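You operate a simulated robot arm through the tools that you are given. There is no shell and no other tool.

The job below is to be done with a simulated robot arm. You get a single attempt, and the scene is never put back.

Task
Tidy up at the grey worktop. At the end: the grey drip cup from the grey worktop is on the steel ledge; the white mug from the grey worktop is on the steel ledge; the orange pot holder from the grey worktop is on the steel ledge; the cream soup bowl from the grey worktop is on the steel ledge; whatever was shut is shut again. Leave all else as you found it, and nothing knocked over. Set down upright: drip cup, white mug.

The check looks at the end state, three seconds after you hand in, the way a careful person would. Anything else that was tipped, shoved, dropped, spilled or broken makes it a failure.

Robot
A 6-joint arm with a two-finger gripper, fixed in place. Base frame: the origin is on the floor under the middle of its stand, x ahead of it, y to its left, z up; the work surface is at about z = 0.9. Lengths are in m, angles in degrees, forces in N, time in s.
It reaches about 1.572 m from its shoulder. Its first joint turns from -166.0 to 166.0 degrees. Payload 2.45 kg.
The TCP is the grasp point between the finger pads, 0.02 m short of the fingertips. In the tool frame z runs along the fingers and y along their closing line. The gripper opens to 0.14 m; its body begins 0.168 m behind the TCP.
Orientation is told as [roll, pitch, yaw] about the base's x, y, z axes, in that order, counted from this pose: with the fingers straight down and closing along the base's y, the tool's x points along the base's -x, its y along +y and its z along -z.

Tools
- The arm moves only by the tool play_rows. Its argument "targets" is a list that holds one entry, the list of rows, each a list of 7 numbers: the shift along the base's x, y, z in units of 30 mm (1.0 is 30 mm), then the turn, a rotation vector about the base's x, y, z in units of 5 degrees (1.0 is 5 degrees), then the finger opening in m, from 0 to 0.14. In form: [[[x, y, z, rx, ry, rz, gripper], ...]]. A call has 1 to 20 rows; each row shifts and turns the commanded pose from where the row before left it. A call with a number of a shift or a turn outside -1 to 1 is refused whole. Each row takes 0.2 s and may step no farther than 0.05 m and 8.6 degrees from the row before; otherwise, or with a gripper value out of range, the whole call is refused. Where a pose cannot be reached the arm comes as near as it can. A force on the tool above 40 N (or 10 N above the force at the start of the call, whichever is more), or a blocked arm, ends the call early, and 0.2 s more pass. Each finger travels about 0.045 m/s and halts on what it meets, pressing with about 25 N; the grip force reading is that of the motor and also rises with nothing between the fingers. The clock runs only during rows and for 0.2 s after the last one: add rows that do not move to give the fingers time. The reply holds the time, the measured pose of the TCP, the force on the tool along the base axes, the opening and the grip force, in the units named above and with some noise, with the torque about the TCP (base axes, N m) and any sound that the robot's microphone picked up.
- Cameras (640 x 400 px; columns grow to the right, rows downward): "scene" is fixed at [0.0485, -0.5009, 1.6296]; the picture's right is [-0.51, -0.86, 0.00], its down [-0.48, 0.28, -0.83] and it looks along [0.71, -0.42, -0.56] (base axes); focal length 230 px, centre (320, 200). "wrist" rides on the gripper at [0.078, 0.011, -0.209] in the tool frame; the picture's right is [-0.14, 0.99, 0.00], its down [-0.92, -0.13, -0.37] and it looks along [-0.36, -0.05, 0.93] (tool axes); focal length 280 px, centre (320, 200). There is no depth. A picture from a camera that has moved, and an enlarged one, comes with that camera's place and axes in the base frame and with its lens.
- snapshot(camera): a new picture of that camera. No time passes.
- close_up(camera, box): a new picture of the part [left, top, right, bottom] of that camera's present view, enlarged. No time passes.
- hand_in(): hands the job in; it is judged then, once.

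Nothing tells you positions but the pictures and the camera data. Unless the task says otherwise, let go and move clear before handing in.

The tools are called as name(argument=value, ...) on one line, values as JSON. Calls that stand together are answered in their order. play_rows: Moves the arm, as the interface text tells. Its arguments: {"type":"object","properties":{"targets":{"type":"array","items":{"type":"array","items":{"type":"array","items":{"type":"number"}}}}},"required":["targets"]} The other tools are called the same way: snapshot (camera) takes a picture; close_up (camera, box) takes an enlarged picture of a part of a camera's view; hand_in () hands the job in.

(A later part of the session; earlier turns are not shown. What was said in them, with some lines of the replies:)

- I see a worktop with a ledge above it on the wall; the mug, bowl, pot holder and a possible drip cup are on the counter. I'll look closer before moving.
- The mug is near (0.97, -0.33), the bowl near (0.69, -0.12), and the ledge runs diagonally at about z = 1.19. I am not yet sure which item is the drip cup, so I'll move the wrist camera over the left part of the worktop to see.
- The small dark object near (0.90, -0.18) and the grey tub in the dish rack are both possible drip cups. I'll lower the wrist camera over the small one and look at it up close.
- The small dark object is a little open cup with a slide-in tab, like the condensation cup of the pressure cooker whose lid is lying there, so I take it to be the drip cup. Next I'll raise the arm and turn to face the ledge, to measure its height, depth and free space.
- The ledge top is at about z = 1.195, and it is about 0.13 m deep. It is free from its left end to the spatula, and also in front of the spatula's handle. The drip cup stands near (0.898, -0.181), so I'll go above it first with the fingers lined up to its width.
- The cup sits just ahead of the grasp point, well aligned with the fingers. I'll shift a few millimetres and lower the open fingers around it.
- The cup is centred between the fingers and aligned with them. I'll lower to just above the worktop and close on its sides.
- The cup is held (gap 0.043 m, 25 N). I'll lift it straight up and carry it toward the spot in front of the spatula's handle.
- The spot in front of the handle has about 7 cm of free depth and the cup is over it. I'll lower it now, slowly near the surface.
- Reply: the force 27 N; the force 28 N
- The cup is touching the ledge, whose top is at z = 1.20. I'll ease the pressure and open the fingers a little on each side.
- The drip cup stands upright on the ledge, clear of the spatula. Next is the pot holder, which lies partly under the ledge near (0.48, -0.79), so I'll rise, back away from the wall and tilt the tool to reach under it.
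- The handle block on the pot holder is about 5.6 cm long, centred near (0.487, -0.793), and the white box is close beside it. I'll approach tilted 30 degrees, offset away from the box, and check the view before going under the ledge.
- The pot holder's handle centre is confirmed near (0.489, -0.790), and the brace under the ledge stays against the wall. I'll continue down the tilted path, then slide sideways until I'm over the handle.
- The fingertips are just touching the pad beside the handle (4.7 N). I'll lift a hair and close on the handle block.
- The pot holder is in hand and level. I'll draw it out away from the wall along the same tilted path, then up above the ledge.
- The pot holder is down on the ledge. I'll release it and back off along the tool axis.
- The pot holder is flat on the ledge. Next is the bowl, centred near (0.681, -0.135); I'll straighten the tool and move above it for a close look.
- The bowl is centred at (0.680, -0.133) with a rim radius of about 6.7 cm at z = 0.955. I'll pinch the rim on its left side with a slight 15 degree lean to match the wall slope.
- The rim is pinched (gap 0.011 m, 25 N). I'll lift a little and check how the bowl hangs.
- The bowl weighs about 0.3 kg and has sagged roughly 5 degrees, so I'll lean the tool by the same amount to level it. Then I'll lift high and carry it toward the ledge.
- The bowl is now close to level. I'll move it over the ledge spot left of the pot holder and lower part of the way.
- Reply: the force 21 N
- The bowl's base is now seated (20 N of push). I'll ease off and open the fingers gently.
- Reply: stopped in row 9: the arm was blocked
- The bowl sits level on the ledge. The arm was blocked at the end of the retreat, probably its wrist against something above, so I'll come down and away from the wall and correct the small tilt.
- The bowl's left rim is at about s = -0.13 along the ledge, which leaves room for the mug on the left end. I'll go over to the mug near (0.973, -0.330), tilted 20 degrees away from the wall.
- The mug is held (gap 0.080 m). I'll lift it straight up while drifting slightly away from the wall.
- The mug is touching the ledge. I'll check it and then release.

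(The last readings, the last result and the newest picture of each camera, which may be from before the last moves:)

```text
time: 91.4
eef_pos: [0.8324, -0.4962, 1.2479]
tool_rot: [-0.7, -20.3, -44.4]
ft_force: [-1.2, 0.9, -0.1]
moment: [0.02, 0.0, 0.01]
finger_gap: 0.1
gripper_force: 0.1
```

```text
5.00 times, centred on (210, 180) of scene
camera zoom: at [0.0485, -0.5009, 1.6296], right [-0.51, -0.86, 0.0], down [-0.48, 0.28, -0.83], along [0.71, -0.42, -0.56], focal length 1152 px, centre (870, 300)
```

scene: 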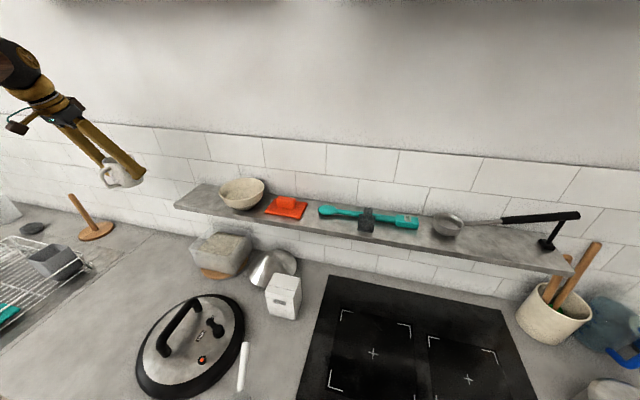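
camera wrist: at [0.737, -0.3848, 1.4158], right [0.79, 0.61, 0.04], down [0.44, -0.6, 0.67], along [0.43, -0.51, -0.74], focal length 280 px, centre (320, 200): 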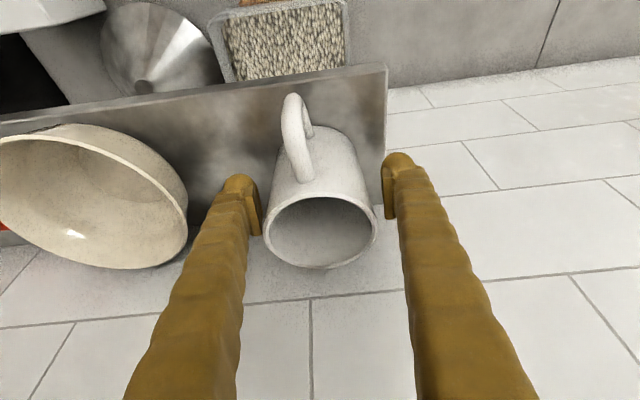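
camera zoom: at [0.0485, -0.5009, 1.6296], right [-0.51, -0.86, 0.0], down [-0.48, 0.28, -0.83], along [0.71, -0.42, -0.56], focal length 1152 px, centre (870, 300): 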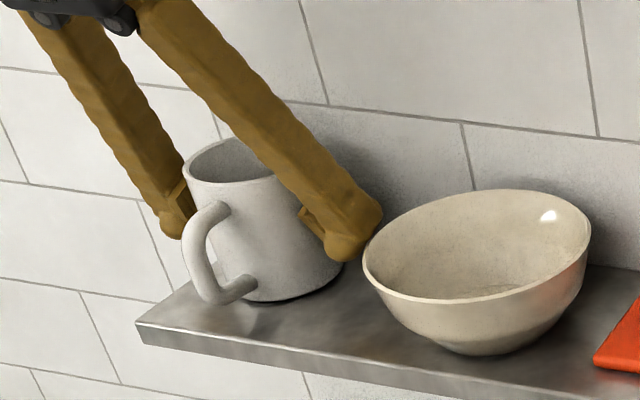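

The mug stands upright by itself. I'll withdraw along the tool axis and inspect everything.

play_rows(targets=[[[-0.1, 0.098, 0.375, 0, 0, 0, 0.1], [-0.2, 0.195, 0.75, 0, 0, 0, 0.1], [-0.2, 0.195, 0.75, 0, 0, 0, 0.1], [-0.2, 0.195, 0.75, 0, 0, 0, 0.1], [-0.2, 0.195, 0.6, 0, 0, 0, 0.1], [-0.5, 0.5, 0.3, 0, 0, 0, 0.1], [-0.6, 0.6, 0, 0, 0, 0, 0.1], [-0.6, 0.6, 0, 0, 0, 0, 0.1], [-0.6, 0.6, 0, 0, 0, 0, 0.1], [-0.6, 0.6, 0, 0, 0, 0, 0.1]]])

snapshot(camera="wrist")

snapshot(camera="scene")

close_up(camera="scene", box=[160, 150, 320, 250])

```text
time: 93.6
eef_pos: [0.7172, -0.3821, 1.3512]
tool_rot: [-0.7, -20.2, -44.4]
ft_force: [0.0, -0.3, 0.1]
moment: [0.01, 0.05, 0.0]
finger_gap: 0.1
gripper_force: 0.1
```

```text
taken
camera wrist: at [0.6229, -0.2711, 1.5197], right [0.79, 0.61, 0.04], down [0.44, -0.6, 0.67], along [0.43, -0.51, -0.74], focal length 280 px, centre (320, 200)
```

wrist: 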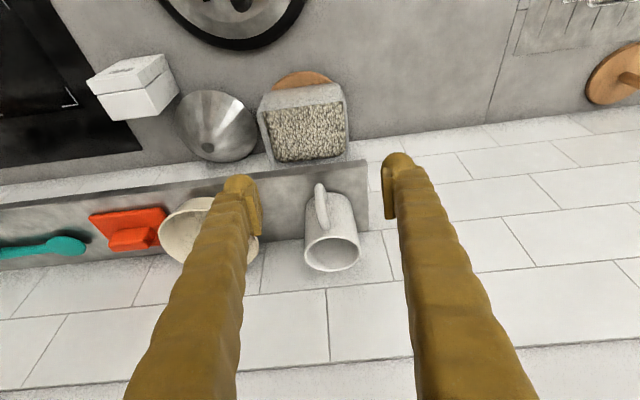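

```text
taken
```

scene: 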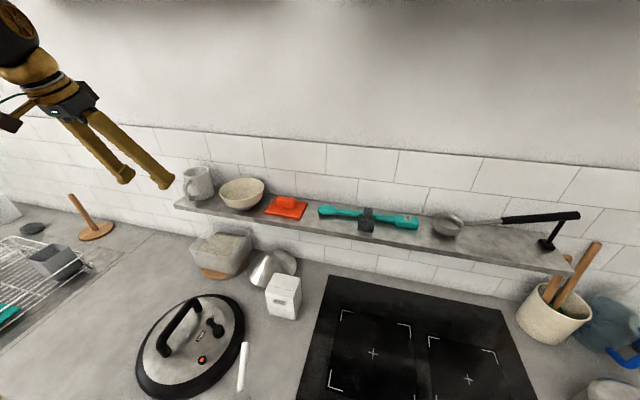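

```text
4.00 times, centred on (240, 200) of scene
camera zoom: at [0.0485, -0.5009, 1.6296], right [-0.51, -0.86, 0.0], down [-0.48, 0.28, -0.83], along [0.71, -0.42, -0.56], focal length 921 px, centre (640, 200)
```

zoom: 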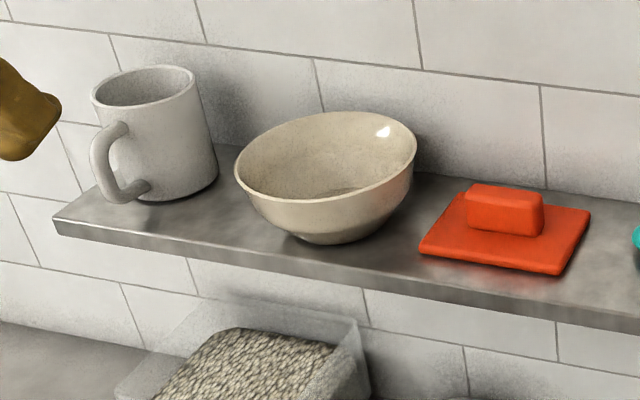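

All four items are on the ledge: mug upright, bowl level, pot holder flat, drip cup by the spatula. Because the arm was blocked once up high, I'll tilt the wrist camera up in free space to check nothing above was disturbed.

play_rows(targets=[[[-0.5, 0, 0, -0.7, -0.714, 0, 0.1], [-0.5, 0, 0, -0.7, -0.714, 0, 0.1], [-0.5, 0, 0, -0.7, -0.714, 0, 0.1], [-0.5, 0, 0, -0.7, -0.714, 0, 0.1], [-0.5, 0, 0, -0.7, -0.714, 0, 0.1], [0, 0, 0, -0.7, -0.714, 0, 0.1], [0, 0, 0, -0.7, -0.714, 0, 0.1], [0, 0, 0, -0.7, -0.714, 0, 0.1]]])

snapshot(camera="wrist")

snapshot(camera="scene")

```text
time: 95.6
eef_pos: [0.6605, -0.3856, 1.3198]
tool_rot: [-2.4, -58.1, -42.5]
ft_force: [-1.2, -0.3, -0.4]
moment: [0.0, -0.01, 0.01]
finger_gap: 0.0999
gripper_force: 0.0
stopped in row 8: the arm was blocked; the commanded pose is now the measured one
```

```text
taken
camera wrist: at [0.5142, -0.2245, 1.3636], right [0.75, 0.66, 0.09], down [0.05, -0.2, 0.98], along [0.66, -0.73, -0.18], focal length 280 px, centre (320, 200)
```

wrist: 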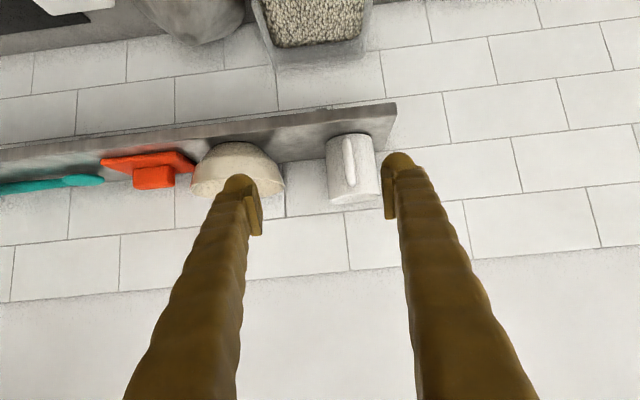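

```text
taken
```

scene: 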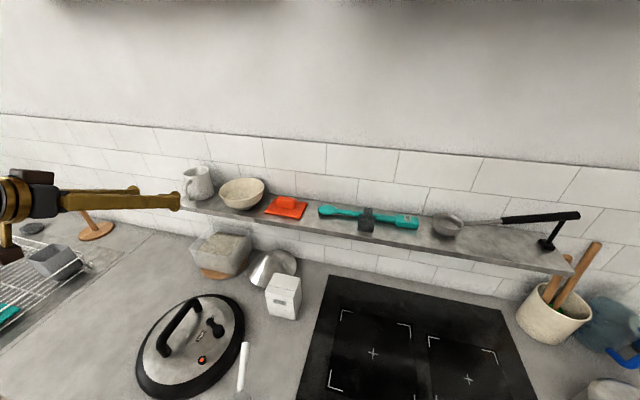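

close_up(camera="wrist", box=[80, 80, 420, 240])

```text
1.88 times, centred on (250, 160) of wrist
camera zoom: at [0.5142, -0.2245, 1.3636], right [0.75, 0.66, 0.09], down [0.05, -0.2, 0.98], along [0.66, -0.73, -0.18], focal length 528 px, centre (452, 275)
```

zoom: 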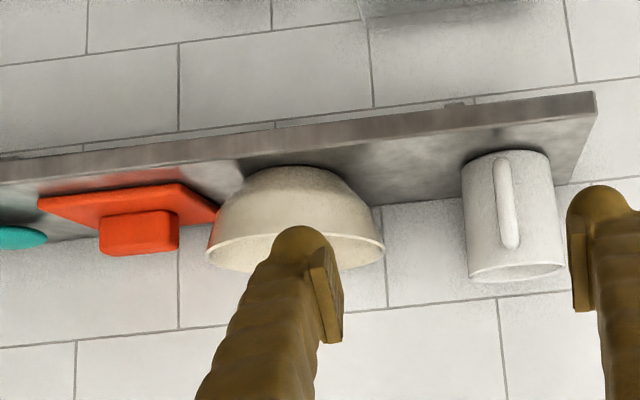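

From this side view the bowl and mug are level and nothing else has moved; the block was just the arm's own limit. I'll swing back to a relaxed pose clear of the ledge and take a last look.

play_rows(targets=[[[0, 0.2, 0.2, 0.7, 0.714, 0, 0.1], [-0.3, 0.2, 0.2, 0.7, 0.714, 0, 0.1], [-0.5, 0.2, 0.2, 0.7, 0.714, 0, 0.1], [-0.6, 0.2, 0.2, 0.7, 0.714, 0, 0.1], [-0.6, 0.2, 0.2, 0.7, 0.714, 0, 0.1], [-0.6, 0.2, 0.2, 0.7, 0.714, 0, 0.1], [-0.6, 0.2, 0.2, 0.7, 0.714, 0, 0.1], [-0.6, 0.2, 0.2, 0.7, 0.714, 0, 0.1], [-0.6, 0, 0, 0.7, 0.714, 0, 0.1]]])

snapshot(camera="wrist")

snapshot(camera="scene")

close_up(camera="scene", box=[160, 150, 460, 340])

```text
time: 97.6
eef_pos: [0.5264, -0.3369, 1.374]
tool_rot: [-1.0, -13.5, -43.5]
ft_force: [0.2, -0.4, -0.2]
moment: [0.0, 0.01, 0.05]
finger_gap: 0.1
gripper_force: 0.0
```

```text
taken
camera wrist: at [0.446, -0.2409, 1.5586], right [0.78, 0.62, 0.01], down [0.5, -0.65, 0.57], along [0.37, -0.44, -0.82], focal length 280 px, centre (320, 200)
```

wrist: 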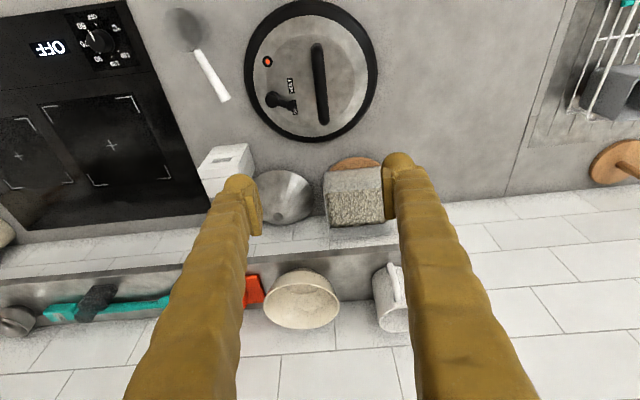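

```text
taken
```

scene: 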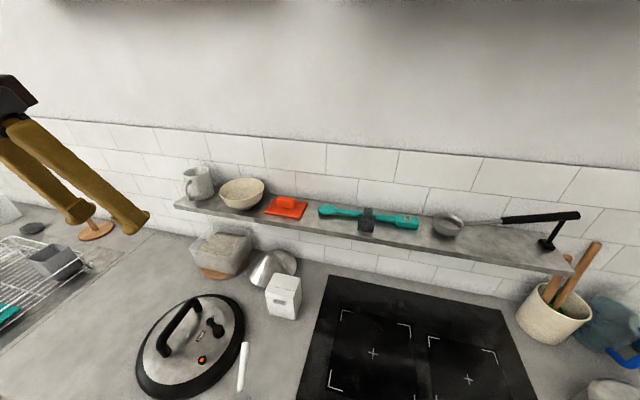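

```text
2.11 times, centred on (310, 245) of scene
camera zoom: at [0.0485, -0.5009, 1.6296], right [-0.51, -0.86, 0.0], down [-0.48, 0.28, -0.83], along [0.71, -0.42, -0.56], focal length 485 px, centre (341, 105)
```

zoom: 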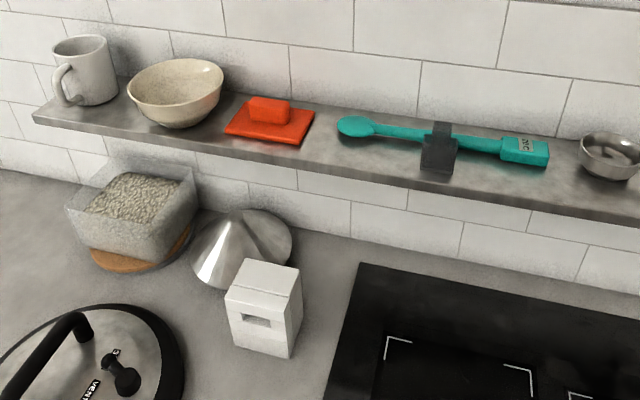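

The mug and drip cup stand upright on the ledge, the bowl and pot holder are on it too, and the other things I can see look as they were. The gripper is empty and clear of everything, so I'm handing in.

hand_in()

```text
The job is handed in.
```

I moved all four items from the grey worktop to the steel ledge and handed the job in; no result has come back yet. From left to right they are:

- **White mug:** upright at the left end, handle facing out.
- **Cream soup bowl:** next to the mug. It looks level.
- **Orange pot holder:** lying flat, just left of the teal spatula.
- **Grey drip cup:** upright in front of the spatula's handle, not touching it.

- **Which item was the drip cup:** I took it to be the small dark grey cup on the worktop, because it looks like the pressure cooker's condensation cup. A larger grey tub sits in the dish rack. If that was the one meant, I moved the wrong item.
- **Blocked twice:** the arm was blocked once while backing off from the bowl and again while tilting up for a look. The tool felt no real force either time. The pictures afterwards show nothing moved, but they only reach to about 1.6 m on the wall.

I didn't open anything, so nothing needed shutting, and the other things look as they were.
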